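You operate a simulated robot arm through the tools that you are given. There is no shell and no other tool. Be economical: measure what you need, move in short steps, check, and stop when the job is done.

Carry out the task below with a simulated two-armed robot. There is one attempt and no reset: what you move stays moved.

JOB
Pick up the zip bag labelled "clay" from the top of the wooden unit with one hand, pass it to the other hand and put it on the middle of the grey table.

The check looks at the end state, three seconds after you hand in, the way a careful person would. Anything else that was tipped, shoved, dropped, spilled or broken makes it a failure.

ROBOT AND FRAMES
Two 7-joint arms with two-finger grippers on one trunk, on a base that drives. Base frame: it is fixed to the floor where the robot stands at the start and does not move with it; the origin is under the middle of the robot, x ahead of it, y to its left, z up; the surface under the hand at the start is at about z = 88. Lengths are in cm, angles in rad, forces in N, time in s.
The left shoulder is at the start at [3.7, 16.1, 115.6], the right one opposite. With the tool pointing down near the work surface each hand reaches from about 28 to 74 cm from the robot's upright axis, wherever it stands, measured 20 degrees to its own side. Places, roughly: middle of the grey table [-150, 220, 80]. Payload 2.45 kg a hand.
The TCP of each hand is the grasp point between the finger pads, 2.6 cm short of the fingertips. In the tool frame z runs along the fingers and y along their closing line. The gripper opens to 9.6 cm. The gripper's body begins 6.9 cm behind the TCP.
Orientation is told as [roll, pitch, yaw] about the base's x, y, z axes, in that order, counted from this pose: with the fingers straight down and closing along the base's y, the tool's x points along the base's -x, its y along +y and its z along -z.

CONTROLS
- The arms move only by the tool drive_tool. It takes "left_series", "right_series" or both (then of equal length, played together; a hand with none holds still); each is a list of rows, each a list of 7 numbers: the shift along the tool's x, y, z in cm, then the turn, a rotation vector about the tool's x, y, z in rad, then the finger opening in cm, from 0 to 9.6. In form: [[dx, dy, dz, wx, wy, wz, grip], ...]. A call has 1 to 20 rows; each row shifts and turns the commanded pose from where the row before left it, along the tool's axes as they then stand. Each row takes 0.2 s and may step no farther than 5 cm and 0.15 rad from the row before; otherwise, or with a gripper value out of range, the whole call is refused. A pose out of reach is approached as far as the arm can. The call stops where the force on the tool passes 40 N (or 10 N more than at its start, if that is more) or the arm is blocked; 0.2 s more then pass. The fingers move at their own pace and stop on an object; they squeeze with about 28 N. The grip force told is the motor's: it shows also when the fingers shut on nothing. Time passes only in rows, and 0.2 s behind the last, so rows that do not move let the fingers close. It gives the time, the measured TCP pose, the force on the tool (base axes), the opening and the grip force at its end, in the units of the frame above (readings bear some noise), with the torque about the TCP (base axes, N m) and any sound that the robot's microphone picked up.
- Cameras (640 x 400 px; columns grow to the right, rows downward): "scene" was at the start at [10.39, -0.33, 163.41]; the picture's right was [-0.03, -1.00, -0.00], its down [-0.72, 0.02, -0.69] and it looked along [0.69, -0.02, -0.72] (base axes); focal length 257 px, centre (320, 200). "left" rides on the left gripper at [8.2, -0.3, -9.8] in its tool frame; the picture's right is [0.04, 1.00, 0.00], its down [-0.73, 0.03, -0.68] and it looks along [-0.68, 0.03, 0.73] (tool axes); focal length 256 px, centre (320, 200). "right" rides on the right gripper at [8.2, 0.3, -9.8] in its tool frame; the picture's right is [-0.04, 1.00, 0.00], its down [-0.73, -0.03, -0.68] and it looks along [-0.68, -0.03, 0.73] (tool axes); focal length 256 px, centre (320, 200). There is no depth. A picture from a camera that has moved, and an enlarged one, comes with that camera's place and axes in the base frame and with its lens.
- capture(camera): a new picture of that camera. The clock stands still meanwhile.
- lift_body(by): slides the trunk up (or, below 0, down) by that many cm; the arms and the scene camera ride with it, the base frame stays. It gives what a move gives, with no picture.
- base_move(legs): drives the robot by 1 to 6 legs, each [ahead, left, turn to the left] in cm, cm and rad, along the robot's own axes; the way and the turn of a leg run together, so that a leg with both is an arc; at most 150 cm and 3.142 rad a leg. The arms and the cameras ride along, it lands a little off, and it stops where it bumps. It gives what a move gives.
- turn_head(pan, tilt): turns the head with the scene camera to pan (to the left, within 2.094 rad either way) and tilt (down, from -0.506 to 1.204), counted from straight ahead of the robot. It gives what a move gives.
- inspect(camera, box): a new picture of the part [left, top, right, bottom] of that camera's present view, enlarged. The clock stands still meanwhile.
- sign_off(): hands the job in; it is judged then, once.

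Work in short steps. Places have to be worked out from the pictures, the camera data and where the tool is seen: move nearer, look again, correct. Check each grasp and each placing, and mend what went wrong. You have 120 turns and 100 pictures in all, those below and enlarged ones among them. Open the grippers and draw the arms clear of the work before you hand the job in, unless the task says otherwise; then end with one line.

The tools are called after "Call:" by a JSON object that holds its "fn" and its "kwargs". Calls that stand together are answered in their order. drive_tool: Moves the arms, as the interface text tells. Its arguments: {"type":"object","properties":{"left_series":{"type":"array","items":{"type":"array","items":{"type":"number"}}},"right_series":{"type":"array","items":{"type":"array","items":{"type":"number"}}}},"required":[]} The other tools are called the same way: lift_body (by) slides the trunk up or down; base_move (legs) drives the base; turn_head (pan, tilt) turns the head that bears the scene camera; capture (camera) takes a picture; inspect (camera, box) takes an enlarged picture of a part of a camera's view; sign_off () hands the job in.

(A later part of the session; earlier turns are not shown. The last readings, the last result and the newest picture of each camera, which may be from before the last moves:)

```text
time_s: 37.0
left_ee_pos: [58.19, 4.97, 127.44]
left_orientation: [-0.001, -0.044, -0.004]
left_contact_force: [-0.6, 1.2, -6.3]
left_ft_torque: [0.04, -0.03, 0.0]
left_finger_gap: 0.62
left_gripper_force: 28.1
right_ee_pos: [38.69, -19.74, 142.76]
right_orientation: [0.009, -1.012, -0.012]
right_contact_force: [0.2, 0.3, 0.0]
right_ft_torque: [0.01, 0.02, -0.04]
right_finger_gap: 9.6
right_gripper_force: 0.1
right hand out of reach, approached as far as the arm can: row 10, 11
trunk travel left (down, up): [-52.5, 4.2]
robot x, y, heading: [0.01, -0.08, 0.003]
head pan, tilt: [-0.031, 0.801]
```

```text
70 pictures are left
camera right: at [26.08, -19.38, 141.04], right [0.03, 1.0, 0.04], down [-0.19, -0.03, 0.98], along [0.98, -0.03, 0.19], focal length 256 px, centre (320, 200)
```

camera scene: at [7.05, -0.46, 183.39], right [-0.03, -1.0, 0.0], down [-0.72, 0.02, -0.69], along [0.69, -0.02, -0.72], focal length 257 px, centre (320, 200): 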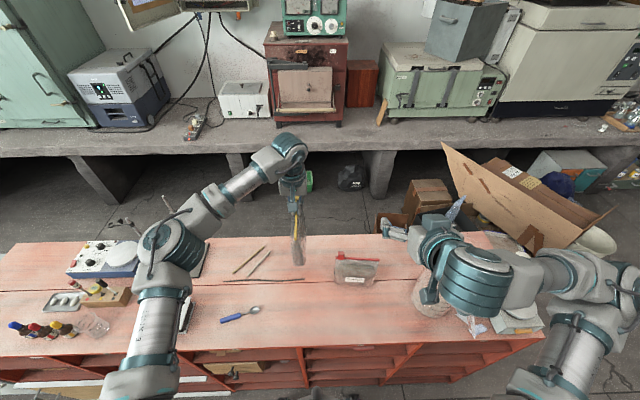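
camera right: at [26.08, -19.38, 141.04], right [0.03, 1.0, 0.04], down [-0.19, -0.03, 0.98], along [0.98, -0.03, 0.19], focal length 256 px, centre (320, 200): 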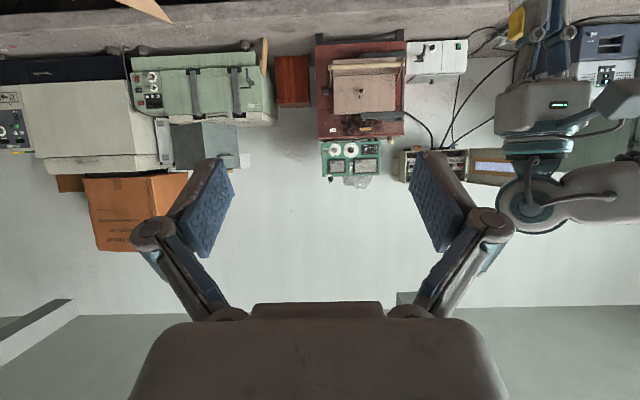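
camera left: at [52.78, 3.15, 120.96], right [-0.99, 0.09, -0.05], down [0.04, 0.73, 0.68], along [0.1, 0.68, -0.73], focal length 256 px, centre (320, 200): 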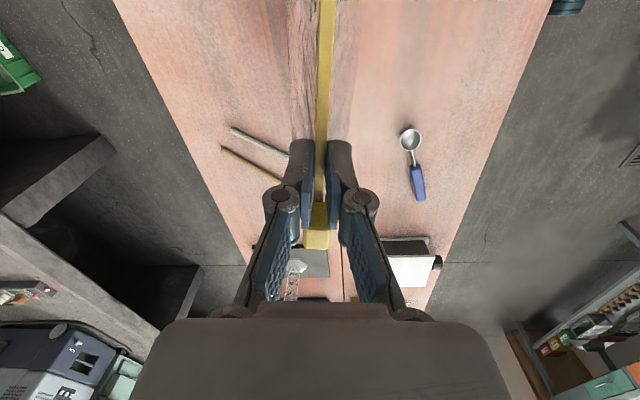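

Right hand is pitched. I'll move it across to y≈5 and down to z≈133, about 12 cm short of the grip spot.

Call:
{"fn": "drive_tool", "kwargs": {"right_series": [[0.85, 3.09, 0.6, 0, 0, 0, 9.6], [0.85, 3.09, 0.6, 0, 0, 0, 9.6], [0.85, 3.09, 0.6, 0, 0, 0, 9.6], [0.85, 3.09, 0.6, 0, 0, 0, 9.6], [0.85, 3.09, 0.6, 0, 0, 0, 9.6], [0.85, 3.09, 0.6, 0, 0, 0, 9.6], [0.85, 3.09, 0.6, 0, 0, 0, 9.6], [0.85, 3.09, 0.6, 0, 0, 0, 9.6]]}}

Call:
{"fn": "capture", "kwargs": {"camera": "scene"}}

Call:
{"fn": "capture", "kwargs": {"camera": "right"}}

Call:
{"fn": "capture", "kwargs": {"camera": "left"}}

```text
time_s: 38.8
left_ee_pos: [58.18, 5.4, 127.4]
left_orientation: [-0.002, -0.044, -0.003]
left_contact_force: [0.5, 0.7, -5.7]
left_ft_torque: [-0.02, -0.05, 0.0]
left_finger_gap: 0.65
left_gripper_force: 27.6
right_ee_pos: [39.3, 5.34, 134.38]
right_orientation: [0.002, -1.011, -0.008]
right_contact_force: [0.3, 1.2, -0.2]
right_ft_torque: [0.0, -0.01, 0.0]
right_finger_gap: 9.59
right_gripper_force: 0.1
trunk travel left (down, up): [-52.5, 4.2]
robot x, y, heading: [-0.05, -0.05, 0.0]
head pan, tilt: [-0.031, 0.801]
```

```text
69 pictures are left
camera scene: at [7.06, 0.15, 183.39], right [-0.03, -1.0, 0.0], down [-0.72, 0.02, -0.69], along [0.69, -0.02, -0.72], focal length 257 px, centre (320, 200)
```

scene: 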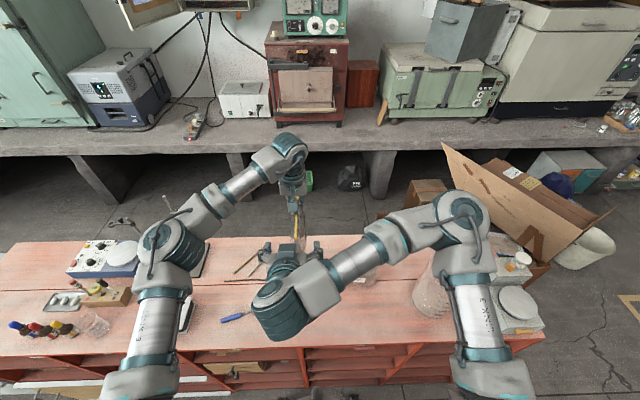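

```text
68 pictures are left
camera right: at [26.62, 5.71, 132.79], right [0.03, 1.0, 0.04], down [-0.19, -0.03, 0.98], along [0.98, -0.03, 0.19], focal length 256 px, centre (320, 200)
```

right: 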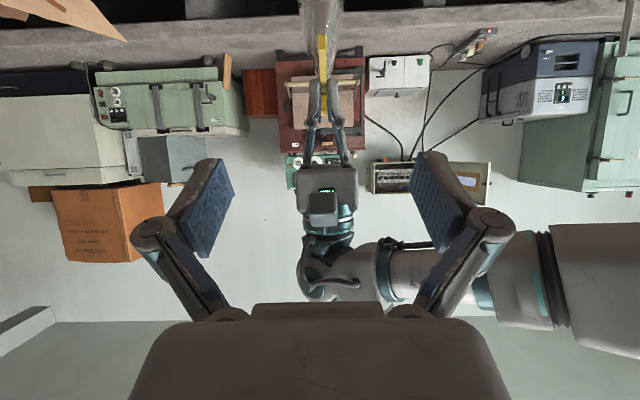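

```text
67 pictures are left
camera left: at [49.66, 5.29, 136.78], right [-0.04, 1.0, 0.0], down [0.7, 0.03, 0.71], along [0.71, 0.02, -0.7], focal length 256 px, centre (320, 200)
```

left: 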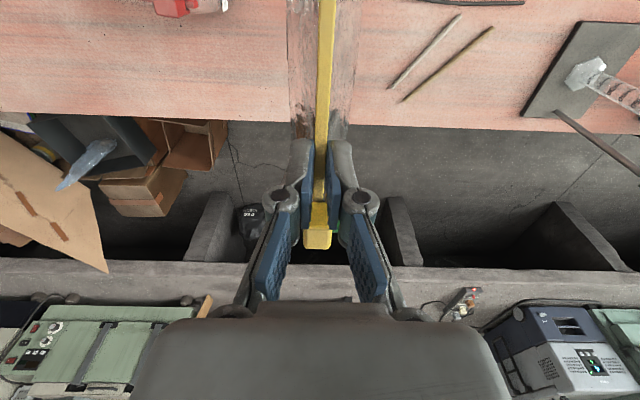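

Everything lines up at y≈5.4. I'll zoom in with the right camera to measure the zip height.

Call:
{"fn": "inspect", "kwargs": {"camera": "right", "box": [260, 0, 390, 180]}}

Call:
{"fn": "inspect", "kwargs": {"camera": "scene", "box": [240, 170, 350, 280]}}

```text
2.22 times, centred on (325, 90) of right
camera zoom: at [26.62, 5.71, 132.79], right [0.03, 1.0, 0.04], down [-0.19, -0.03, 0.98], along [0.98, -0.03, 0.19], focal length 569 px, centre (309, 444)
```

zoom: 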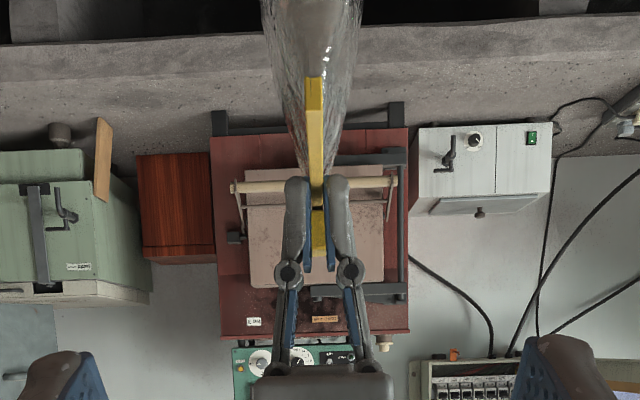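

```text
3.64 times, centred on (295, 225) of scene
camera zoom: at [7.06, 0.15, 183.39], right [-0.03, -1.0, 0.0], down [-0.72, 0.02, -0.69], along [0.69, -0.02, -0.72], focal length 936 px, centre (411, 109)
```

zoom: 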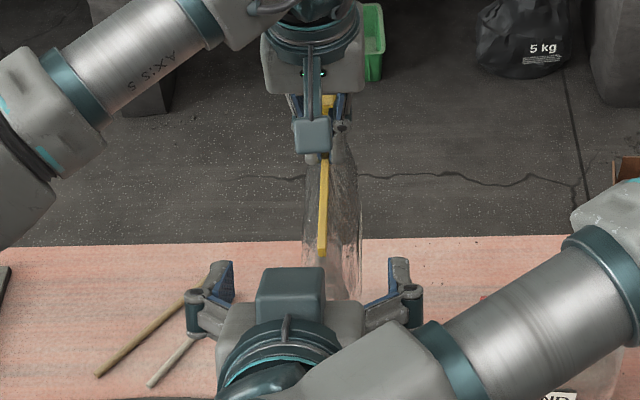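

The zip's near end is at (48.9, 5.7, 124.1), rising slightly toward the left hand. The right fingertips should end near (55, 5.5, 125.3), so I advance along the finger axis and stop 3 cm short to check.

Call:
{"fn": "drive_tool", "kwargs": {"right_series": [[-0.12, 0.05, 2.5, 0, 0, 0, 9.6], [-0.12, 0.05, 2.5, 0, 0, 0, 9.6], [-0.12, 0, 2.5, 0, 0, 0, 9.6], [-0.12, 0, 2.5, 0, 0, 0, 9.6], [-0.12, 0, 2.5, 0, 0, 0, 9.6]]}}

Call:
{"fn": "capture", "kwargs": {"camera": "right"}}

Call:
{"fn": "inspect", "kwargs": {"camera": "scene", "box": [240, 170, 350, 280]}}

Call:
{"fn": "capture", "kwargs": {"camera": "left"}}

```text
time_s: 40.0
left_ee_pos: [58.36, 5.38, 127.38]
left_orientation: [0.0, -0.045, -0.004]
left_contact_force: [0.2, 0.3, -5.4]
left_ft_torque: [0.01, -0.12, -0.03]
left_finger_gap: 0.62
left_gripper_force: 28.0
right_ee_pos: [50.41, 5.26, 128.39]
right_orientation: [0.006, -1.012, -0.008]
right_contact_force: [0.6, -0.8, -0.3]
right_ft_torque: [0.03, -0.03, -0.01]
right_finger_gap: 9.6
right_gripper_force: 0.1
trunk travel left (down, up): [-52.5, 4.2]
robot x, y, heading: [0.14, -0.34, 0.003]
head pan, tilt: [-0.031, 0.801]
```

```text
64 pictures are left
camera right: at [37.74, 5.67, 126.7], right [0.03, 1.0, 0.04], down [-0.19, -0.03, 0.98], along [0.98, -0.03, 0.19], focal length 256 px, centre (320, 200)
```

right: 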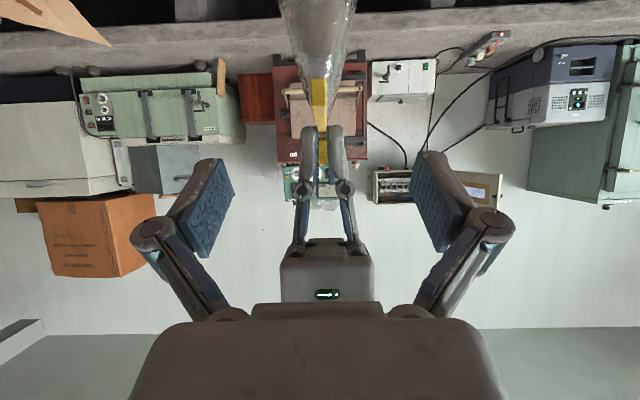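

```text
3.64 times, centred on (295, 225) of scene
camera zoom: at [7.23, -0.11, 183.38], right [-0.03, -1.0, 0.0], down [-0.72, 0.02, -0.69], along [0.69, -0.02, -0.72], focal length 936 px, centre (411, 109)
```

zoom: 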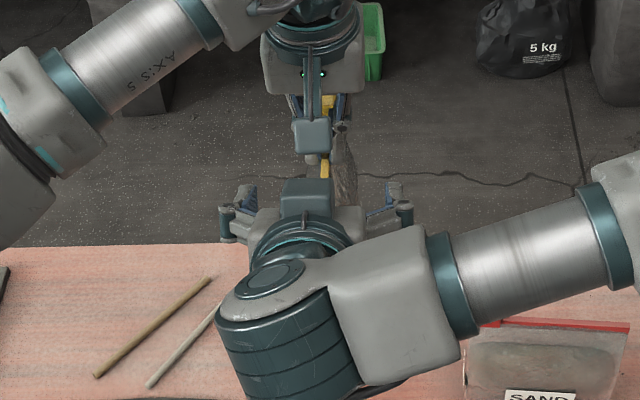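

```text
62 pictures are left
camera left: at [49.74, 5.1, 136.75], right [-0.04, 1.0, 0.0], down [0.7, 0.03, 0.71], along [0.71, 0.02, -0.7], focal length 256 px, centre (320, 200)
```

left: 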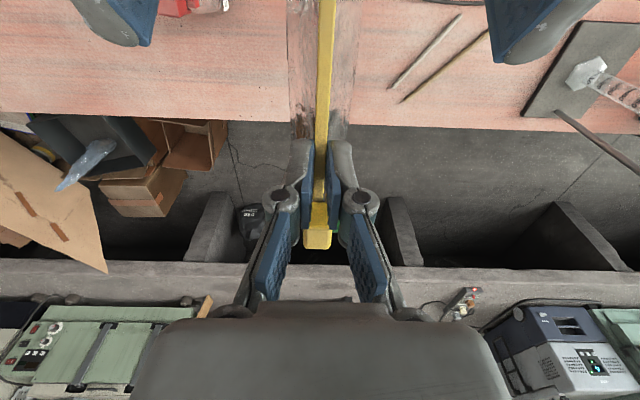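

The fingers straddle the zip symmetrically, and the zip at x≈54 is at z≈124.7. I'll advance the final 3 cm, then close.

Call:
{"fn": "drive_tool", "kwargs": {"right_series": [[0.2, 0.1, 1.5, 0, 0, 0, 9.6], [0.23, 0.1, 1.6, 0, 0, 0, 9.6], [0, 0, 0, 0, 0, 0, 9.6]]}}

Call:
{"fn": "capture", "kwargs": {"camera": "left"}}

Call:
{"fn": "inspect", "kwargs": {"camera": "right", "box": [170, 0, 470, 200]}}

```text
time_s: 40.8
left_ee_pos: [58.2, 5.14, 127.56]
left_orientation: [-0.001, -0.045, -0.005]
left_contact_force: [0.4, -0.4, -6.0]
left_ft_torque: [0.0, -0.08, -0.04]
left_finger_gap: 0.63
left_gripper_force: 28.4
right_ee_pos: [52.63, 5.24, 126.35]
right_orientation: [0.004, -1.012, -0.009]
right_contact_force: [0.2, 0.3, 0.0]
right_ft_torque: [0.05, 0.02, 0.04]
right_finger_gap: 9.59
right_gripper_force: 0.1
trunk travel left (down, up): [-52.5, 4.2]
robot x, y, heading: [-0.32, -0.11, -0.002]
head pan, tilt: [-0.031, 0.801]
```

```text
61 pictures are left
camera left: at [49.6, 5.06, 136.81], right [-0.04, 1.0, 0.0], down [0.7, 0.03, 0.71], along [0.71, 0.02, -0.7], focal length 256 px, centre (320, 200)
```

left: 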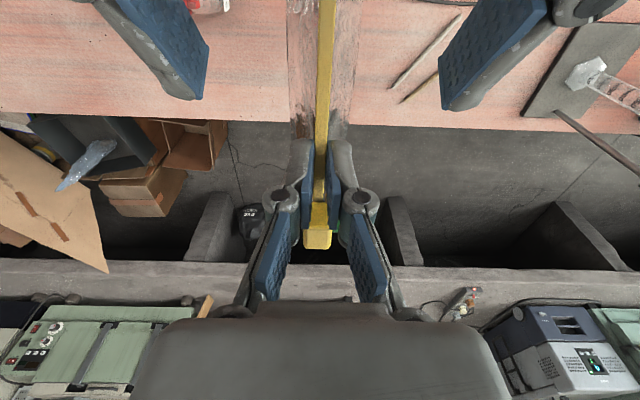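

```text
2.00 times, centred on (320, 100) of right
camera zoom: at [40.03, 5.72, 124.75], right [0.03, 1.0, 0.04], down [-0.19, -0.03, 0.98], along [0.98, -0.03, 0.19], focal length 512 px, centre (320, 400)
```

zoom: 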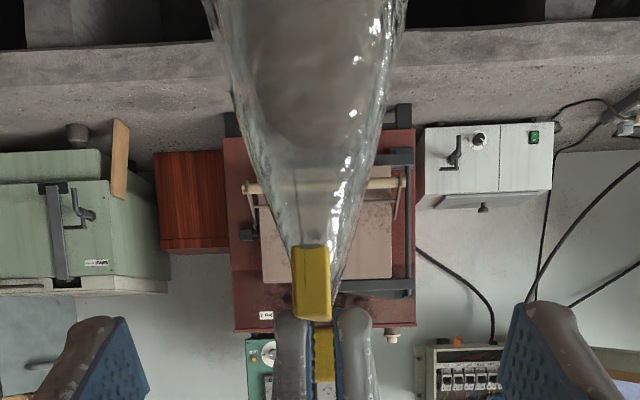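

The pad corners only just reach the zip line, so I lower the right hand 0.7 cm and then close.

Call:
{"fn": "drive_tool", "kwargs": {"right_series": [[0.6, 0.1, 0.37, 0, 0, 0, 9.6], [0, 0, 0, 0, 0, 0, 6], [0, 0, 0, 0, 0, 0, 3], [0, 0, 0, 0, 0, 0, 1], [0, 0, 0, 0, 0, 0, 0], [0, 0, 0, 0, 0, 0, 0], [0, 0, 0, 0, 0, 0, 0]]}}

Call:
{"fn": "inspect", "kwargs": {"camera": "right", "box": [220, 50, 420, 250]}}

Call:
{"fn": "capture", "kwargs": {"camera": "left"}}

```text
time_s: 42.4
left_ee_pos: [58.06, 5.2, 127.48]
left_orientation: [-0.001, -0.044, -0.004]
left_contact_force: [0.0, 4.3, -5.4]
left_ft_torque: [0.18, -0.02, -0.11]
left_finger_gap: 0.63
left_gripper_force: 28.1
right_ee_pos: [52.73, 5.43, 125.81]
right_orientation: [0.005, -1.01, -0.009]
right_contact_force: [-1.5, -5.1, 0.1]
right_ft_torque: [-0.07, -0.06, -0.15]
right_finger_gap: 1.56
right_gripper_force: 28.5
trunk travel left (down, up): [-52.5, 4.2]
robot x, y, heading: [0.1, -0.21, 0.0]
head pan, tilt: [-0.031, 0.801]
```

```text
2.00 times, centred on (320, 150) of right
camera zoom: at [40.03, 5.81, 124.03], right [0.03, 1.0, 0.04], down [-0.19, -0.03, 0.98], along [0.98, -0.03, 0.19], focal length 512 px, centre (320, 300)
```

zoom: 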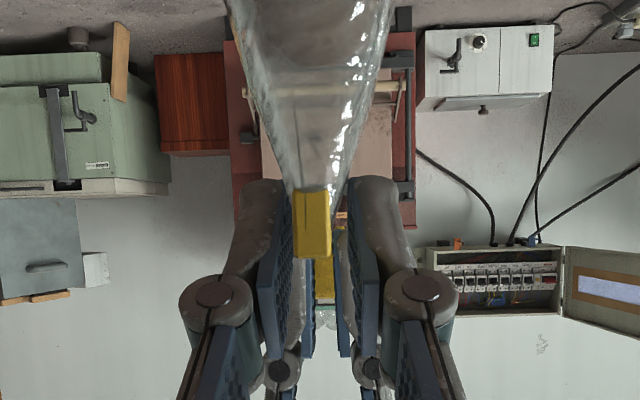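

```text
58 pictures are left
camera left: at [49.66, 5.1, 136.79], right [-0.04, 1.0, 0.0], down [0.7, 0.03, 0.71], along [0.71, 0.03, -0.7], focal length 256 px, centre (320, 200)
```

left: 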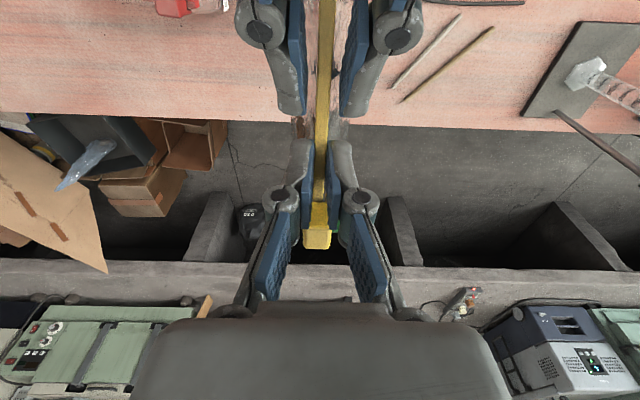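

Gap is 1.56 cm: the pads are on the bulge just under the zip. As before, I ease the right hand up until they seat on the bar.

Call:
{"fn": "drive_tool", "kwargs": {"right_series": [[-0.17, -0.1, -0.1, 0, 0, 0, 0], [-0.17, 0, -0.1, 0, 0, 0, 0], [-0.17, 0, -0.1, 0, 0, 0, 0], [0, 0, 0, 0, 0, 0, 0], [0, 0, 0, 0, 0, 0, 0]]}}

```text
time_s: 43.6
left_ee_pos: [58.18, 5.23, 127.47]
left_orientation: [0.0, -0.044, -0.003]
left_contact_force: [-2.5, 3.5, -2.1]
left_ft_torque: [0.13, 0.1, -0.12]
left_finger_gap: 0.64
left_gripper_force: 28.1
right_ee_pos: [52.67, 5.31, 126.35]
right_orientation: [0.007, -1.012, -0.009]
right_contact_force: [2.4, -4.5, -1.0]
right_ft_torque: [-0.06, 0.01, -0.04]
right_finger_gap: 1.19
right_gripper_force: 28.2
trunk travel left (down, up): [-52.5, 4.2]
robot x, y, heading: [-0.11, -0.17, -0.0]
head pan, tilt: [-0.031, 0.801]
```

Call:
{"fn": "drive_tool", "kwargs": {"right_series": [[-0.17, -0.1, -0.1, 0, 0, 0, 0], [-0.17, -0.05, -0.1, 0, 0, 0, 0], [0, 0, 0, 0, 0, 0, 0], [0, 0, 0, 0, 0, 0, 0]]}}

Call:
{"fn": "capture", "kwargs": {"camera": "left"}}

```text
time_s: 44.6
left_ee_pos: [58.23, 5.17, 127.49]
left_orientation: [-0.001, -0.047, -0.002]
left_contact_force: [-0.8, -4.4, -2.4]
left_ft_torque: [-0.15, 0.08, 0.16]
left_finger_gap: 0.63
left_gripper_force: 28.2
right_ee_pos: [52.63, 5.19, 126.85]
right_orientation: [0.007, -1.013, -0.008]
right_contact_force: [1.1, 5.2, 0.4]
right_ft_torque: [0.12, -0.01, 0.14]
right_finger_gap: 0.9
right_gripper_force: 27.9
trunk travel left (down, up): [-52.5, 4.2]
robot x, y, heading: [0.14, -0.34, -0.001]
head pan, tilt: [-0.031, 0.801]
```

```text
57 pictures are left
camera left: at [49.64, 5.03, 136.8], right [-0.04, 1.0, 0.0], down [0.7, 0.03, 0.71], along [0.71, 0.02, -0.7], focal length 256 px, centre (320, 200)
```

left: 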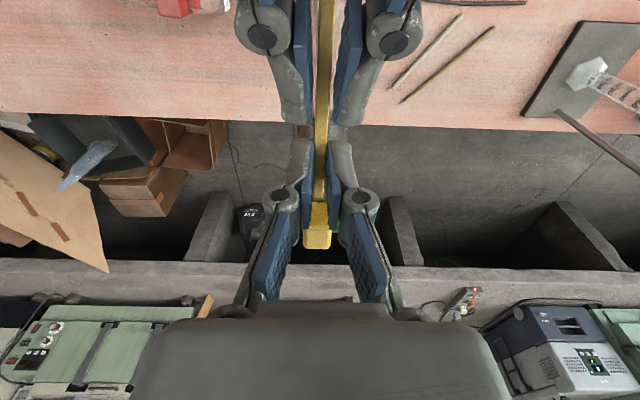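

Call:
{"fn": "drive_tool", "kwargs": {"right_series": [[-0.17, 0.07, -0.1, 0, 0, 0, 0], [-0.1, 0, -0.06, 0, 0, 0, 0], [0, 0, 0, 0, 0, 0, 0], [0, 0, 0, 0, 0, 0, 0]]}}

Call:
{"fn": "inspect", "kwargs": {"camera": "right", "box": [220, 50, 420, 250]}}

```text
time_s: 45.6
left_ee_pos: [58.22, 5.31, 127.44]
left_orientation: [-0.002, -0.048, -0.002]
left_contact_force: [5.7, -2.4, -2.7]
left_ft_torque: [-0.07, -0.22, 0.06]
left_finger_gap: 0.63
left_gripper_force: 28.4
right_ee_pos: [52.64, 5.43, 127.0]
right_orientation: [0.003, -1.012, -0.01]
right_contact_force: [-5.3, 1.3, 0.4]
right_ft_torque: [0.01, 0.28, 0.01]
right_finger_gap: 0.76
right_gripper_force: 27.3
trunk travel left (down, up): [-52.5, 4.2]
robot x, y, heading: [0.18, -0.19, -0.006]
head pan, tilt: [-0.031, 0.801]
```

```text
2.00 times, centred on (320, 150) of right
camera zoom: at [39.97, 5.76, 125.31], right [0.03, 1.0, 0.04], down [-0.19, -0.03, 0.98], along [0.98, -0.03, 0.19], focal length 512 px, centre (320, 300)
```

zoom: 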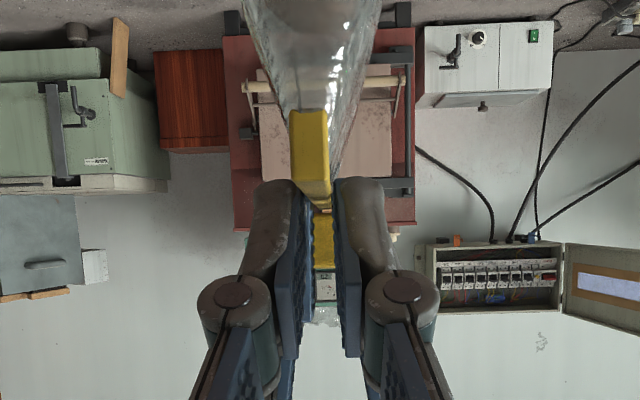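

Call:
{"fn": "drive_tool", "kwargs": {"right_series": [[-0.12, 0, -0.08, 0, 0, 0, 0], [0, 0, 0, 0, 0, 0, 0], [0, 0, 0, 0, 0, 0, 0]]}}

Call:
{"fn": "inspect", "kwargs": {"camera": "left", "box": [220, 0, 420, 150]}}

```text
time_s: 46.4
left_ee_pos: [58.12, 5.29, 127.38]
left_orientation: [0.0, -0.046, -0.005]
left_contact_force: [4.5, -1.0, -1.1]
left_ft_torque: [-0.04, 0.67, 0.07]
left_finger_gap: 0.64
left_gripper_force: 28.3
right_ee_pos: [52.77, 5.29, 127.16]
right_orientation: [0.005, -1.013, -0.009]
right_contact_force: [-4.5, 1.6, -0.2]
right_ft_torque: [0.03, -0.5, -0.02]
right_finger_gap: 0.6
right_gripper_force: 28.5
trunk travel left (down, up): [-52.5, 4.2]
robot x, y, heading: [-0.15, 0.13, 0.003]
head pan, tilt: [-0.031, 0.801]
```

```text
2.67 times, centred on (320, 75) of left
camera zoom: at [49.65, 5.08, 136.81], right [-0.04, 1.0, 0.0], down [0.7, 0.03, 0.71], along [0.71, 0.02, -0.7], focal length 683 px, centre (320, 533)
```

zoom: 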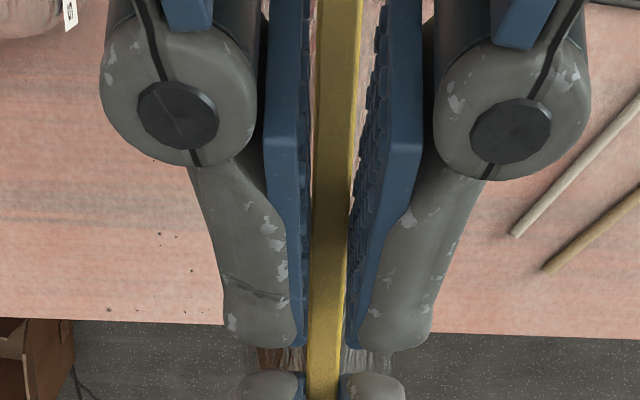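

The right gap is 0.60 cm, matching the bar thickness, and the torques show both hands share the bar. To be safe I'll lower both hands together before releasing the left.

Call:
{"fn": "drive_tool", "kwargs": {"left_series": [[0.04, 0, 1, 0, 0, 0, 0], [0.04, 0, 1, 0, 0, 0, 0], [0.04, 0, 1, 0, 0, 0, 0], [0.04, 0, 1, 0, 0, 0, 0], [0.04, 0, 1, 0, 0, 0, 0], [0.04, 0, 1, 0, 0, 0, 0], [0.04, 0, 1, 0, 0, 0, 0], [0.04, 0, 1, 0, 0, 0, 0], [0.04, 0, 1, 0, 0, 0, 0], [0.04, 0, 1, 0, 0, 0, 0], [0, 0, 0, 0, 0, 0, 0]], "right_series": [[0.848, 0, 0.53, 0, 0, 0, 0], [0.848, 0, 0.53, 0, 0, 0, 0], [0.848, 0, 0.53, 0, 0, 0, 0], [0.848, 0, 0.53, 0, 0, 0, 0], [0.848, 0, 0.53, 0, 0, 0, 0], [0.848, 0, 0.53, 0, 0, 0, 0], [0.848, 0, 0.53, 0, 0, 0, 0], [0.848, 0, 0.53, 0, 0, 0, 0], [0.848, 0, 0.53, 0, 0, 0, 0], [0.848, 0, 0.53, 0, 0, 0, 0], [0, 0, 0, 0, 0, 0, 0]]}}

Call:
{"fn": "capture", "kwargs": {"camera": "scene"}}

Call:
{"fn": "inspect", "kwargs": {"camera": "left", "box": [170, 0, 470, 200]}}

```text
time_s: 48.8
left_ee_pos: [58.22, 5.25, 117.46]
left_orientation: [0.0, -0.048, -0.002]
left_contact_force: [-18.3, 9.3, -0.7]
left_ft_torque: [0.22, 0.61, -0.39]
left_finger_gap: 0.65
left_gripper_force: 28.0
right_ee_pos: [52.68, 5.2, 117.09]
right_orientation: [0.004, -1.015, -0.011]
right_contact_force: [18.1, -8.5, 0.1]
right_ft_torque: [-0.18, -0.34, -0.16]
right_finger_gap: 0.65
right_gripper_force: 28.4
trunk travel left (down, up): [-52.5, 4.2]
robot x, y, heading: [0.13, -0.14, 0.002]
head pan, tilt: [-0.031, 0.801]
```

```text
54 pictures are left
camera scene: at [7.11, -0.13, 183.39], right [-0.03, -1.0, 0.0], down [-0.72, 0.02, -0.69], along [0.69, -0.02, -0.72], focal length 257 px, centre (320, 200)
```

scene: 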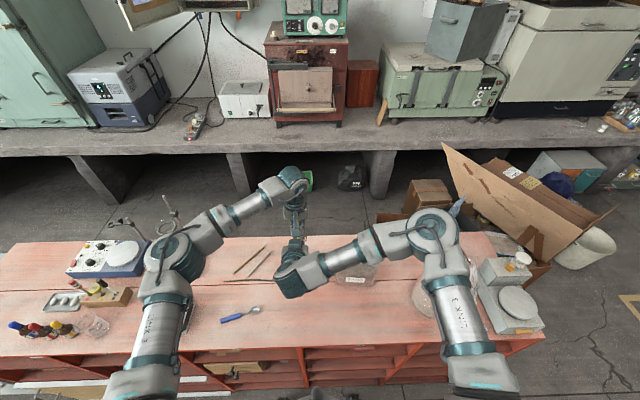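

```text
2.00 times, centred on (320, 100) of left
camera zoom: at [49.73, 5.07, 126.76], right [-0.04, 1.0, 0.0], down [0.7, 0.03, 0.71], along [0.71, 0.02, -0.7], focal length 512 px, centre (320, 400)
```

zoom: 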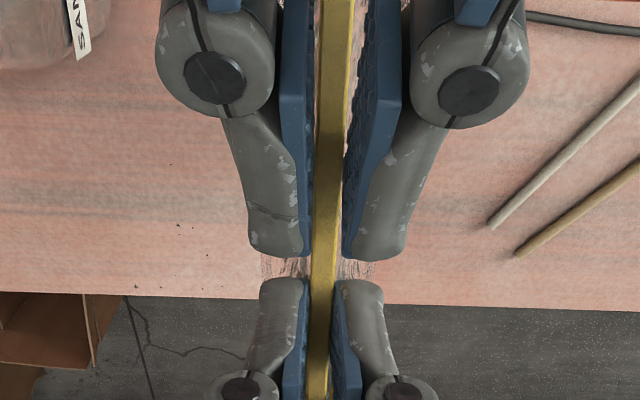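

Both grips resist 18 N of shear along the bar, so both are firm. I'll relieve that squeeze, go 5 cm lower, then open the left hand a little and watch the load transfer.

Call:
{"fn": "drive_tool", "kwargs": {"left_series": [[0, 0, 0, 0, 0, 0, 0], [0.04, 0, 1, 0, 0, 0, 0], [0.04, 0, 1, 0, 0, 0, 0], [0.04, 0, 1, 0, 0, 0, 0], [0.04, 0, 1, 0, 0, 0, 0], [0, 0, 0, 0, 0, 0, 0], [0, 0, 0, 0, 0, 0, 1], [0, 0, 0, 0, 0, 0, 2], [0, 0, 0, 0, 0, 0, 2], [0, 0, 0, 0, 0, 0, 2]], "right_series": [[0.1, -0.1, -0.17, 0, 0, 0, 0], [0.848, 0, 0.53, 0, 0, 0, 0], [0.848, 0, 0.53, 0, 0, 0, 0], [0.848, 0, 0.53, 0, 0, 0, 0], [0.848, 0, 0.53, 0, 0, 0, 0], [0, 0, 0, 0, 0, 0, 0], [0, 0, 0, 0, 0, 0, 0], [0, 0, 0, 0, 0, 0, 0], [0, 0, 0, 0, 0, 0, 0], [0, 0, 0, 0, 0, 0, 0]]}}

Call:
{"fn": "inspect", "kwargs": {"camera": "left", "box": [170, 0, 470, 200]}}

Call:
{"fn": "inspect", "kwargs": {"camera": "scene", "box": [230, 180, 380, 300]}}

```text
time_s: 51.0
left_ee_pos: [58.26, 5.23, 113.49]
left_orientation: [-0.002, -0.046, -0.001]
left_contact_force: [-0.4, -1.4, -0.2]
left_ft_torque: [0.01, -0.01, 0.02]
left_finger_gap: 2.01
left_gripper_force: 0.1
right_ee_pos: [52.52, 5.23, 113.15]
right_orientation: [0.005, -1.013, -0.009]
right_contact_force: [0.1, 0.4, -0.3]
right_ft_torque: [0.04, 0.26, -0.02]
right_finger_gap: 0.61
right_gripper_force: 28.4
trunk travel left (down, up): [-52.5, 4.2]
robot x, y, heading: [-0.18, 0.05, 0.001]
head pan, tilt: [-0.031, 0.801]
```

```text
2.00 times, centred on (320, 100) of left
camera zoom: at [49.71, 5.0, 122.78], right [-0.04, 1.0, 0.0], down [0.7, 0.03, 0.71], along [0.71, 0.02, -0.7], focal length 512 px, centre (320, 400)
```

zoom: 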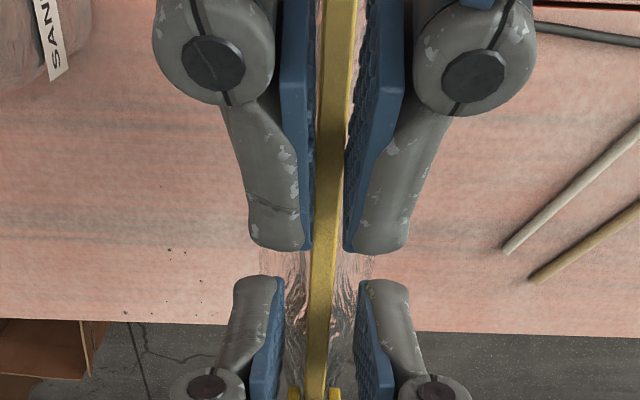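

```text
3.33 times, centred on (305, 240) of scene
camera zoom: at [7.09, -0.12, 183.39], right [-0.03, -1.0, 0.0], down [-0.72, 0.02, -0.69], along [0.69, -0.02, -0.72], focal length 858 px, centre (370, 67)
```

zoom: 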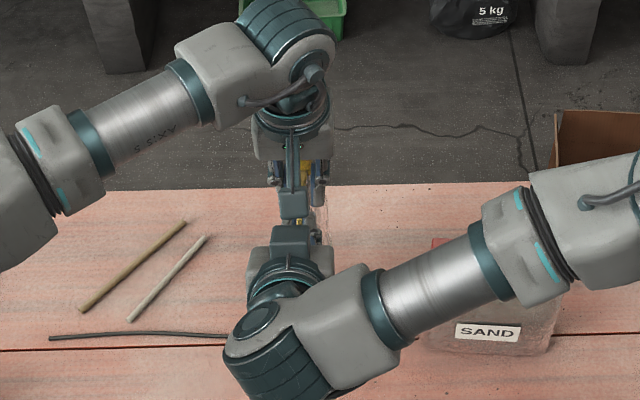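

The left hand is free and the right keeps its 0.61 cm grip; the bag has drooped a little and may be touching the surface. I'll open the left wider, raise it straight up clear and move it aside.

Call:
{"fn": "drive_tool", "kwargs": {"left_series": [[0, 0, 0, 0, 0, 0, 5], [0, 0, 0, 0, 0, 0, 5], [0.05, 0, -1.5, 0, 0, 0, 5], [0.05, 0, -2, 0, 0, 0, 5], [0.05, 0, -2.5, 0, 0, 0, 5], [0.05, 0, -3, 0, 0, 0, 5], [0.05, 0, -3, 0, 0, 0, 5], [0.05, 0, -3, 0, 0, 0, 5], [0, 3, -1, 0, 0, 0, 5], [0, 4, 0, 0, 0, 0, 5], [0, 4, 0, 0, 0, 0, 5], [0, 4, 0, 0, 0, 0, 5]]}}

Call:
{"fn": "inspect", "kwargs": {"camera": "scene", "box": [200, 150, 420, 300]}}

Call:
{"fn": "capture", "kwargs": {"camera": "left"}}

Call:
{"fn": "capture", "kwargs": {"camera": "right"}}

```text
time_s: 53.6
left_ee_pos: [57.36, 20.4, 129.8]
left_orientation: [-0.004, -0.047, -0.003]
left_contact_force: [0.2, -0.2, 0.5]
left_ft_torque: [-0.03, 0.02, -0.04]
left_finger_gap: 4.96
left_gripper_force: 0.0
right_ee_pos: [52.47, 5.44, 113.22]
right_orientation: [0.002, -1.012, -0.005]
right_contact_force: [0.2, 1.2, -0.1]
right_ft_torque: [0.03, 0.26, 0.0]
right_finger_gap: 0.63
right_gripper_force: 28.2
trunk travel left (down, up): [-52.5, 4.2]
robot x, y, heading: [0.1, 0.23, 0.002]
head pan, tilt: [-0.031, 0.801]
```

```text
2.67 times, centred on (310, 225) of scene
camera zoom: at [7.03, 0.47, 183.39], right [-0.03, -1.0, 0.0], down [-0.72, 0.02, -0.69], along [0.69, -0.02, -0.72], focal length 686 px, centre (347, 133)
```

zoom: 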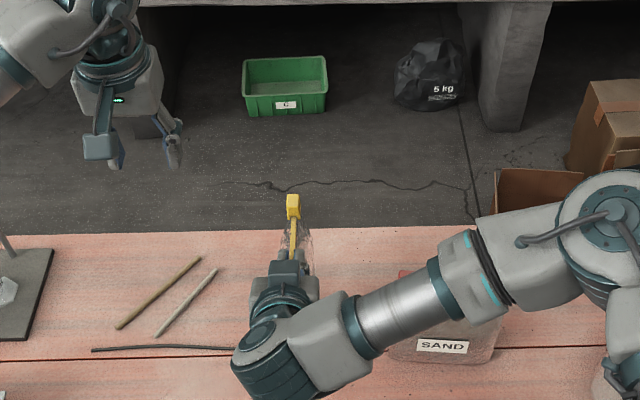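

```text
49 pictures are left
camera left: at [48.7, 20.26, 138.98], right [-0.04, 1.0, 0.0], down [0.7, 0.03, 0.71], along [0.71, 0.02, -0.7], focal length 256 px, centre (320, 200)
```

left: 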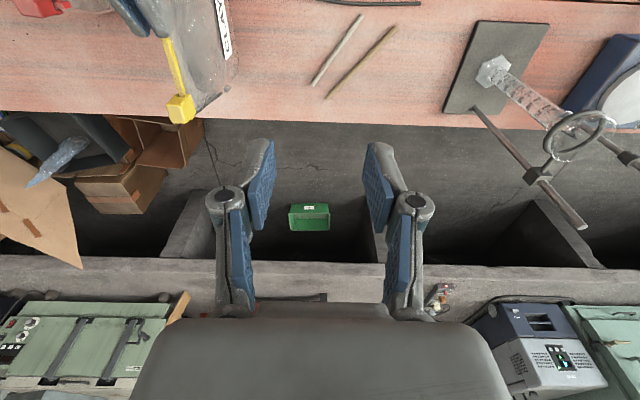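

```text
48 pictures are left
camera right: at [39.76, 5.93, 111.53], right [0.03, 1.0, 0.03], down [-0.19, -0.03, 0.98], along [0.98, -0.03, 0.19], focal length 256 px, centre (320, 200)
```

right: 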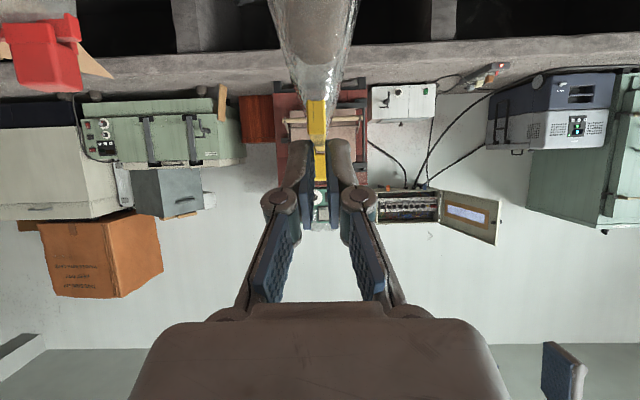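

The left hand is clear. I'll lift the right hand 4 cm slowly to confirm it carries the bag alone.

Call:
{"fn": "drive_tool", "kwargs": {"right_series": [[-0.424, 0, -0.265, 0, 0, 0, 0], [-0.424, 0, -0.265, 0, 0, 0, 0], [-0.424, 0, -0.265, 0, 0, 0, 0], [-0.424, 0, -0.265, 0, 0, 0, 0], [-0.424, 0, -0.265, 0, 0, 0, 0], [-0.424, 0, -0.265, 0, 0, 0, 0], [-0.424, 0, -0.265, 0, 0, 0, 0], [-0.424, 0, -0.265, 0, 0, 0, 0], [0, 0, 0, 0, 0, 0, 0]]}}

Call:
{"fn": "inspect", "kwargs": {"camera": "left", "box": [0, 0, 260, 160]}}

Call:
{"fn": "inspect", "kwargs": {"camera": "scene", "box": [230, 160, 380, 260]}}

```text
time_s: 55.6
left_ee_pos: [57.3, 20.17, 129.67]
left_orientation: [-0.001, -0.045, -0.001]
left_contact_force: [-0.2, -0.3, 0.3]
left_ft_torque: [0.03, 0.0, 0.03]
left_finger_gap: 5.0
left_gripper_force: 0.1
right_ee_pos: [52.38, 5.31, 117.09]
right_orientation: [0.005, -1.012, -0.009]
right_contact_force: [-0.2, 0.9, 0.1]
right_ft_torque: [-0.03, 0.23, 0.01]
right_finger_gap: 0.59
right_gripper_force: 28.3
trunk travel left (down, up): [-52.5, 4.2]
robot x, y, heading: [-0.22, -0.25, -0.0]
head pan, tilt: [-0.031, 0.801]
```

```text
2.46 times, centred on (130, 80) of left
camera zoom: at [48.75, 19.98, 139.0], right [-0.04, 1.0, 0.0], down [0.7, 0.03, 0.71], along [0.71, 0.02, -0.7], focal length 630 px, centre (788, 495)
```

zoom: 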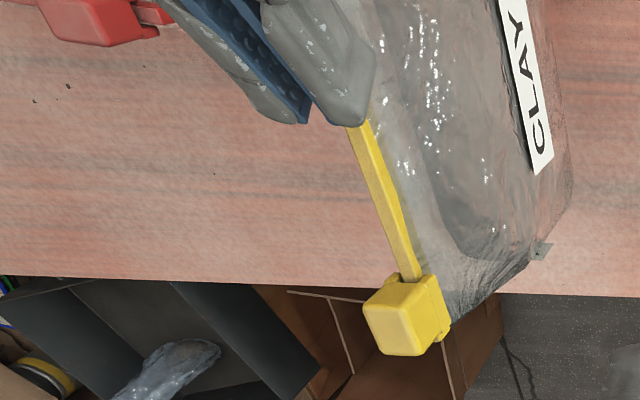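

```text
4.00 times, centred on (305, 210) of scene
camera zoom: at [7.09, 0.01, 183.39], right [-0.03, -1.0, 0.0], down [-0.72, 0.02, -0.69], along [0.69, -0.02, -0.72], focal length 1029 px, centre (380, 160)
```

zoom: 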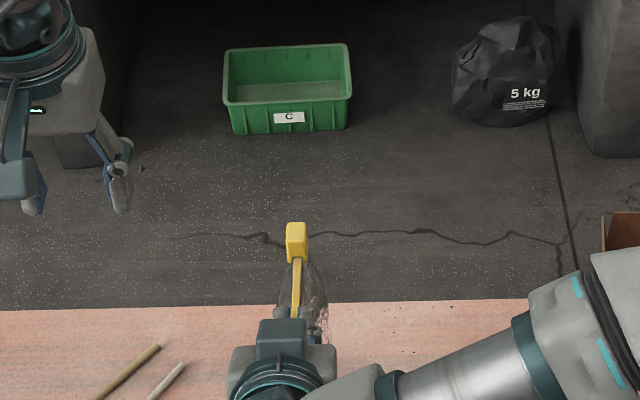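

The right hand holds the bag alone, with no droop. I'll raise it, draw both arms in a bit, and turn the head to look toward the grey table.

Call:
{"fn": "drive_tool", "kwargs": {"left_series": [[1.5, 0, 0, 0, 0, 0, 5], [1.5, 0, 0, 0, 0, 0, 5], [1.5, 0, 0, 0, 0, 0, 5], [1.5, 0, 0, 0, 0, 0, 5], [1.5, 0, 0, 0, 0, 0, 5], [1.5, 0, 0, 0, 0, 0, 5], [1.5, 0, 0, 0, 0, 0, 5], [1.5, 0, 0, 0, 0, 0, 5]], "right_series": [[-0.848, -0.3, -0.53, 0, 0, 0, 0], [-0.848, -0.5, -0.53, 0, 0, 0, 0], [-0.848, -0.5, -0.53, 0, 0, 0, 0], [-0.848, -0.5, -0.53, 0, 0, 0, 0], [-0.848, -0.5, -0.53, 0, 0, 0, 0], [-0.848, -0.5, -0.53, 0, 0, 0, 0], [-0.848, -0.5, -0.53, 0, 0, 0, 0], [-0.848, -0.3, -0.53, 0, 0, 0, 0]]}}

Call:
{"fn": "turn_head", "kwargs": {"pan": 2.094, "tilt": 0.35}}

Call:
{"fn": "capture", "kwargs": {"camera": "scene"}}

Call:
{"fn": "turn_head", "kwargs": {"pan": 1.3, "tilt": 0.5}}

Call:
{"fn": "capture", "kwargs": {"camera": "scene"}}

```text
time_s: 57.4
left_ee_pos: [45.09, 20.29, 128.99]
left_orientation: [0.0, -0.047, -0.003]
left_contact_force: [-0.7, 0.3, -0.4]
left_ft_torque: [0.01, 0.03, 0.02]
left_finger_gap: 4.98
left_gripper_force: 0.0
right_ee_pos: [52.24, 1.64, 125.15]
right_orientation: [0.003, -1.014, -0.007]
right_contact_force: [-0.3, -0.1, 0.1]
right_ft_torque: [0.01, 0.26, 0.0]
right_finger_gap: 0.6
right_gripper_force: 28.3
trunk travel left (down, up): [-52.5, 4.2]
robot x, y, heading: [-0.33, -0.11, -0.001]
head pan, tilt: [-0.031, 0.801]
```

```text
time_s: 59.4
left_ee_pos: [45.28, 20.39, 128.99]
left_orientation: [-0.002, -0.044, -0.004]
left_contact_force: [-0.5, -0.6, 0.2]
left_ft_torque: [0.02, 0.01, 0.0]
left_finger_gap: 5.01
left_gripper_force: 0.0
right_ee_pos: [52.29, 1.54, 124.98]
right_orientation: [0.005, -1.013, -0.009]
right_contact_force: [-0.3, 0.5, 0.0]
right_ft_torque: [0.0, 0.26, 0.02]
right_finger_gap: 0.62
right_gripper_force: 28.3
trunk travel left (down, up): [-52.5, 4.2]
robot x, y, heading: [-0.02, 0.32, 0.001]
head pan, tilt: [2.094, 0.351]
```

```text
45 pictures are left
camera scene: at [-5.71, 8.34, 187.41], right [0.87, 0.5, 0.0], down [0.17, -0.3, -0.94], along [-0.47, 0.81, -0.34], focal length 257 px, centre (320, 200)
```

scene: 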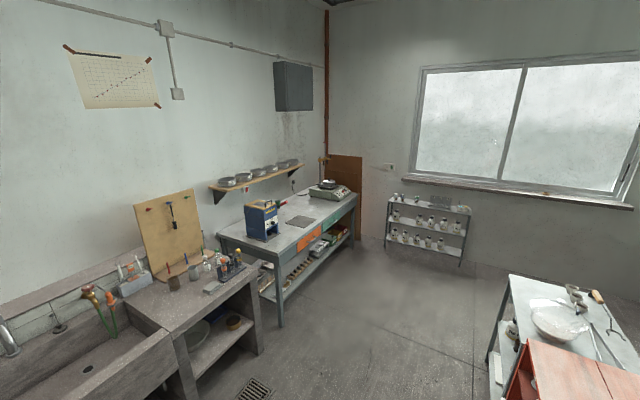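

```text
time_s: 60.5
left_ee_pos: [45.25, 20.28, 129.06]
left_orientation: [-0.001, -0.045, -0.005]
left_contact_force: [0.3, 0.1, -0.1]
left_ft_torque: [0.01, 0.02, 0.02]
left_finger_gap: 4.98
left_gripper_force: 0.1
right_ee_pos: [52.35, 1.59, 125.02]
right_orientation: [0.004, -1.014, -0.009]
right_contact_force: [0.3, -0.4, -0.4]
right_ft_torque: [0.01, 0.25, 0.0]
right_finger_gap: 0.63
right_gripper_force: 27.7
trunk travel left (down, up): [-52.5, 4.2]
robot x, y, heading: [0.07, 0.09, -0.002]
head pan, tilt: [1.3, 0.499]
```

```text
44 pictures are left
camera scene: at [1.36, 9.04, 186.01], right [0.96, -0.27, 0.0], down [-0.13, -0.46, -0.88], along [0.23, 0.85, -0.48], focal length 257 px, centre (320, 200)
```

scene: 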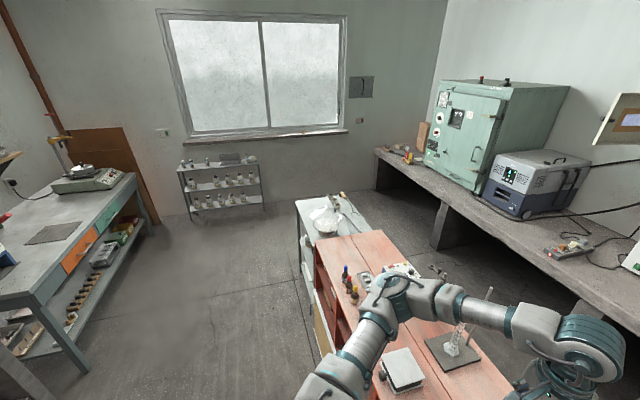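

The grey table is the metal-legged one along the wall, with the blue device and hotplate on it. I'll zoom in on its top.

Call:
{"fn": "turn_head", "kwargs": {"pan": 2.094, "tilt": 0.5}}

Call:
{"fn": "inspect", "kwargs": {"camera": "scene", "box": [190, 90, 390, 230]}}

```text
time_s: 61.6
left_ee_pos: [45.29, 20.38, 128.89]
left_orientation: [-0.001, -0.046, -0.003]
left_contact_force: [0.2, -0.4, 0.0]
left_ft_torque: [0.02, -0.02, 0.01]
left_finger_gap: 5.0
left_gripper_force: 0.0
right_ee_pos: [52.38, 1.52, 125.02]
right_orientation: [0.005, -1.014, -0.009]
right_contact_force: [-0.9, 0.3, 0.3]
right_ft_torque: [0.01, 0.27, 0.03]
right_finger_gap: 0.59
right_gripper_force: 27.7
trunk travel left (down, up): [-52.5, 4.2]
robot x, y, heading: [0.1, -0.02, -0.003]
head pan, tilt: [2.094, 0.499]
```

```text
2.86 times, centred on (290, 160) of scene
camera zoom: at [-5.59, 8.16, 186.04], right [0.87, 0.5, 0.0], down [0.23, -0.42, -0.88], along [-0.44, 0.76, -0.48], focal length 735 px, centre (406, 314)
```

zoom: 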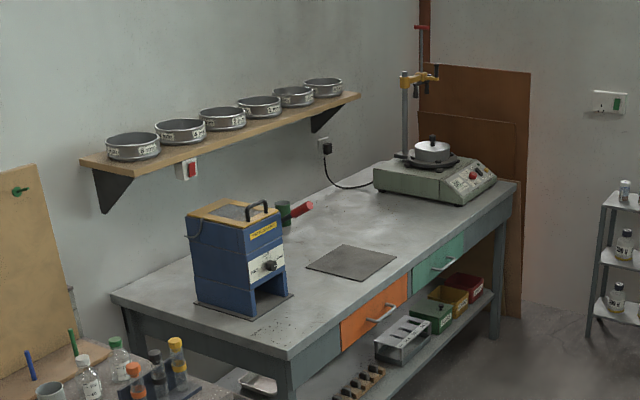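

Table spans x≈-190…-119, y≈139…308, so its middle is about (-154, 222). That spot is clear: the black mat ends at y≈210, the blue device is before it and the hotplate beyond. I'll back off from the unit and slide left along the open floor.

Call:
{"fn": "base_move", "kwargs": {"legs": [[-40, 0, 0], [0, 60, 0]]}}

Call:
{"fn": "capture", "kwargs": {"camera": "right"}}

Call:
{"fn": "capture", "kwargs": {"camera": "scene"}}

```text
time_s: 67.2
left_ee_pos: [3.67, 79.14, 129.27]
left_orientation: [0.015, -0.048, 0.014]
left_contact_force: [-0.1, 0.1, -0.6]
left_ft_torque: [0.03, 0.0, 0.0]
left_finger_gap: 5.01
left_gripper_force: 0.1
right_ee_pos: [10.99, 60.65, 125.09]
right_orientation: [0.032, -1.014, -0.014]
right_contact_force: [0.5, -0.9, -0.1]
right_ft_torque: [-0.12, 0.29, -0.03]
right_finger_gap: 0.59
right_gripper_force: 28.0
trunk travel left (down, up): [-52.5, 4.2]
robot x, y, heading: [-41.34, 59.68, 0.018]
head pan, tilt: [2.094, 0.499]
```

```text
42 pictures are left
camera right: at [-1.65, 60.85, 123.32], right [0.01, 1.0, 0.05], down [-0.19, -0.05, 0.98], along [0.98, -0.02, 0.19], focal length 256 px, centre (320, 200)
```

right: 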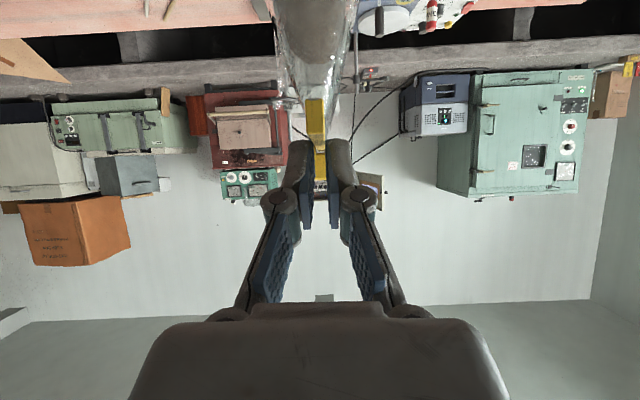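

```text
41 pictures are left
camera scene: at [-46.98, 65.12, 186.15], right [0.86, 0.52, 0.0], down [0.24, -0.4, -0.89], along [-0.46, 0.76, -0.47], focal length 257 px, centre (320, 200)
```

scene: 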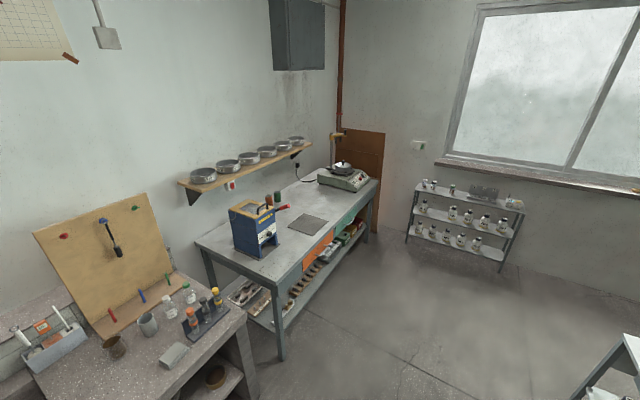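

Bag steady. Floor to the left is open, so I go on to y≈205 and then turn to face the table.

Call:
{"fn": "base_move", "kwargs": {"legs": [[0, 75, 0], [0, 70, 0], [0, 0, 1.57]]}}

Call:
{"fn": "turn_head", "kwargs": {"pan": 1.3, "tilt": 0.6}}

Call:
{"fn": "capture", "kwargs": {"camera": "scene"}}

```text
time_s: 78.4
left_ee_pos: [-67.54, 248.58, 128.6]
left_orientation: [-0.026, -0.051, 1.577]
left_contact_force: [-1.0, 0.1, 0.8]
left_ft_torque: [-0.03, -0.11, -0.01]
left_finger_gap: 5.0
left_gripper_force: 0.1
right_ee_pos: [-48.63, 255.66, 125.17]
right_orientation: [-0.039, -1.018, 1.605]
right_contact_force: [-0.6, -0.8, 0.3]
right_ft_torque: [0.06, -0.06, -0.05]
right_finger_gap: 0.0
right_gripper_force: 28.2
trunk travel left (down, up): [-52.5, 4.2]
robot x, y, heading: [-43.71, 203.77, 1.574]
head pan, tilt: [2.094, 0.499]
```

```text
time_s: 79.6
left_ee_pos: [-63.35, 248.28, 129.31]
left_orientation: [0.008, -0.053, 1.573]
left_contact_force: [0.3, -0.2, 0.2]
left_ft_torque: [-0.02, -0.03, 0.01]
left_finger_gap: 5.01
left_gripper_force: 0.0
right_ee_pos: [-44.72, 255.46, 125.48]
right_orientation: [0.019, -1.019, 1.553]
right_contact_force: [-0.5, 0.5, 0.1]
right_ft_torque: [-0.01, 0.01, 0.01]
right_finger_gap: 0.0
right_gripper_force: 27.9
trunk travel left (down, up): [-52.5, 4.2]
robot x, y, heading: [-43.8, 204.08, 1.57]
head pan, tilt: [1.3, 0.6]
```

```text
40 pictures are left
camera scene: at [-55.01, 205.12, 184.96], right [0.26, 0.96, 0.0], down [0.56, -0.15, -0.82], along [-0.79, 0.21, -0.58], focal length 257 px, centre (320, 200)
```

scene: 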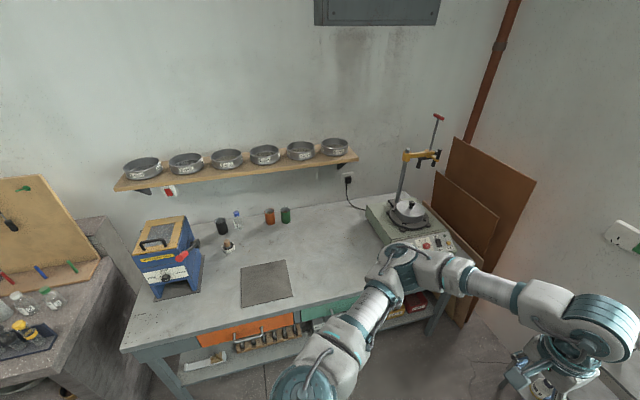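

The right gripper is now at gap 0, so the bag slipped out during the drive. I'll look for it on the floor along the way.

Call:
{"fn": "turn_head", "kwargs": {"pan": -0.9, "tilt": 0.8}}

Call:
{"fn": "capture", "kwargs": {"camera": "scene"}}

Call:
{"fn": "turn_head", "kwargs": {"pan": -2.0, "tilt": 0.6}}

Call:
{"fn": "capture", "kwargs": {"camera": "scene"}}

```text
time_s: 81.6
left_ee_pos: [-60.4, 248.25, 129.9]
left_orientation: [0.028, -0.056, 1.566]
left_contact_force: [0.6, 0.5, 0.1]
left_ft_torque: [0.0, 0.11, 0.0]
left_finger_gap: 5.0
left_gripper_force: 0.0
right_ee_pos: [-41.8, 255.46, 125.45]
right_orientation: [0.057, -1.02, 1.518]
right_contact_force: [1.2, 0.9, -0.2]
right_ft_torque: [0.0, 0.1, 0.09]
right_finger_gap: 0.03
right_gripper_force: 28.1
trunk travel left (down, up): [-52.5, 4.2]
robot x, y, heading: [-43.47, 203.87, 1.575]
head pan, tilt: [-0.901, 0.799]
```

```text
39 pictures are left
camera scene: at [-35.49, 207.81, 183.36], right [0.62, -0.78, 0.0], down [-0.57, -0.45, -0.69], along [0.54, 0.43, -0.72], focal length 257 px, centre (320, 200)
```

scene: 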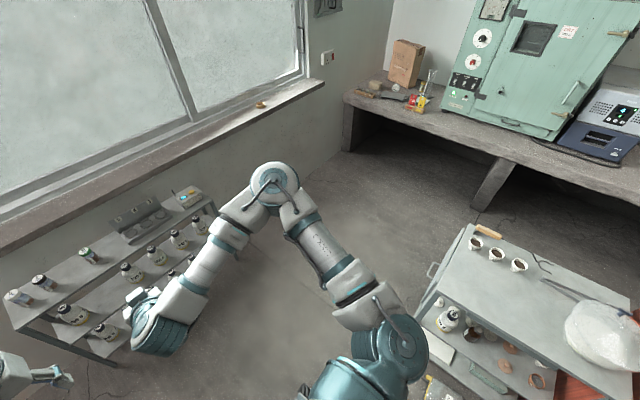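

```text
time_s: 83.0
left_ee_pos: [-63.81, 248.18, 129.46]
left_orientation: [0.007, -0.053, 1.574]
left_contact_force: [-0.4, 0.7, 0.6]
left_ft_torque: [0.03, -0.01, 0.0]
left_finger_gap: 5.02
left_gripper_force: 0.1
right_ee_pos: [-45.07, 255.26, 125.45]
right_orientation: [0.021, -1.018, 1.554]
right_contact_force: [-0.1, -0.2, 0.2]
right_ft_torque: [0.01, -0.01, 0.02]
right_finger_gap: 0.0
right_gripper_force: 28.1
trunk travel left (down, up): [-52.5, 4.2]
robot x, y, heading: [-44.06, 204.17, 1.579]
head pan, tilt: [-2.0, 0.6]
```

```text
38 pictures are left
camera scene: at [-33.45, 199.03, 184.99], right [-0.41, -0.91, 0.01], down [-0.53, 0.23, -0.82], along [0.74, -0.34, -0.58], focal length 257 px, centre (320, 200)
```

scene: 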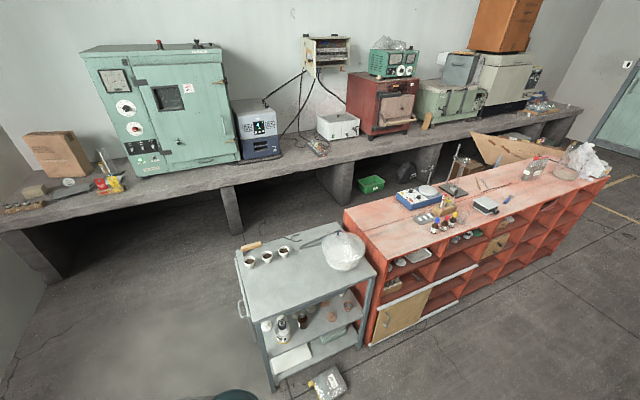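

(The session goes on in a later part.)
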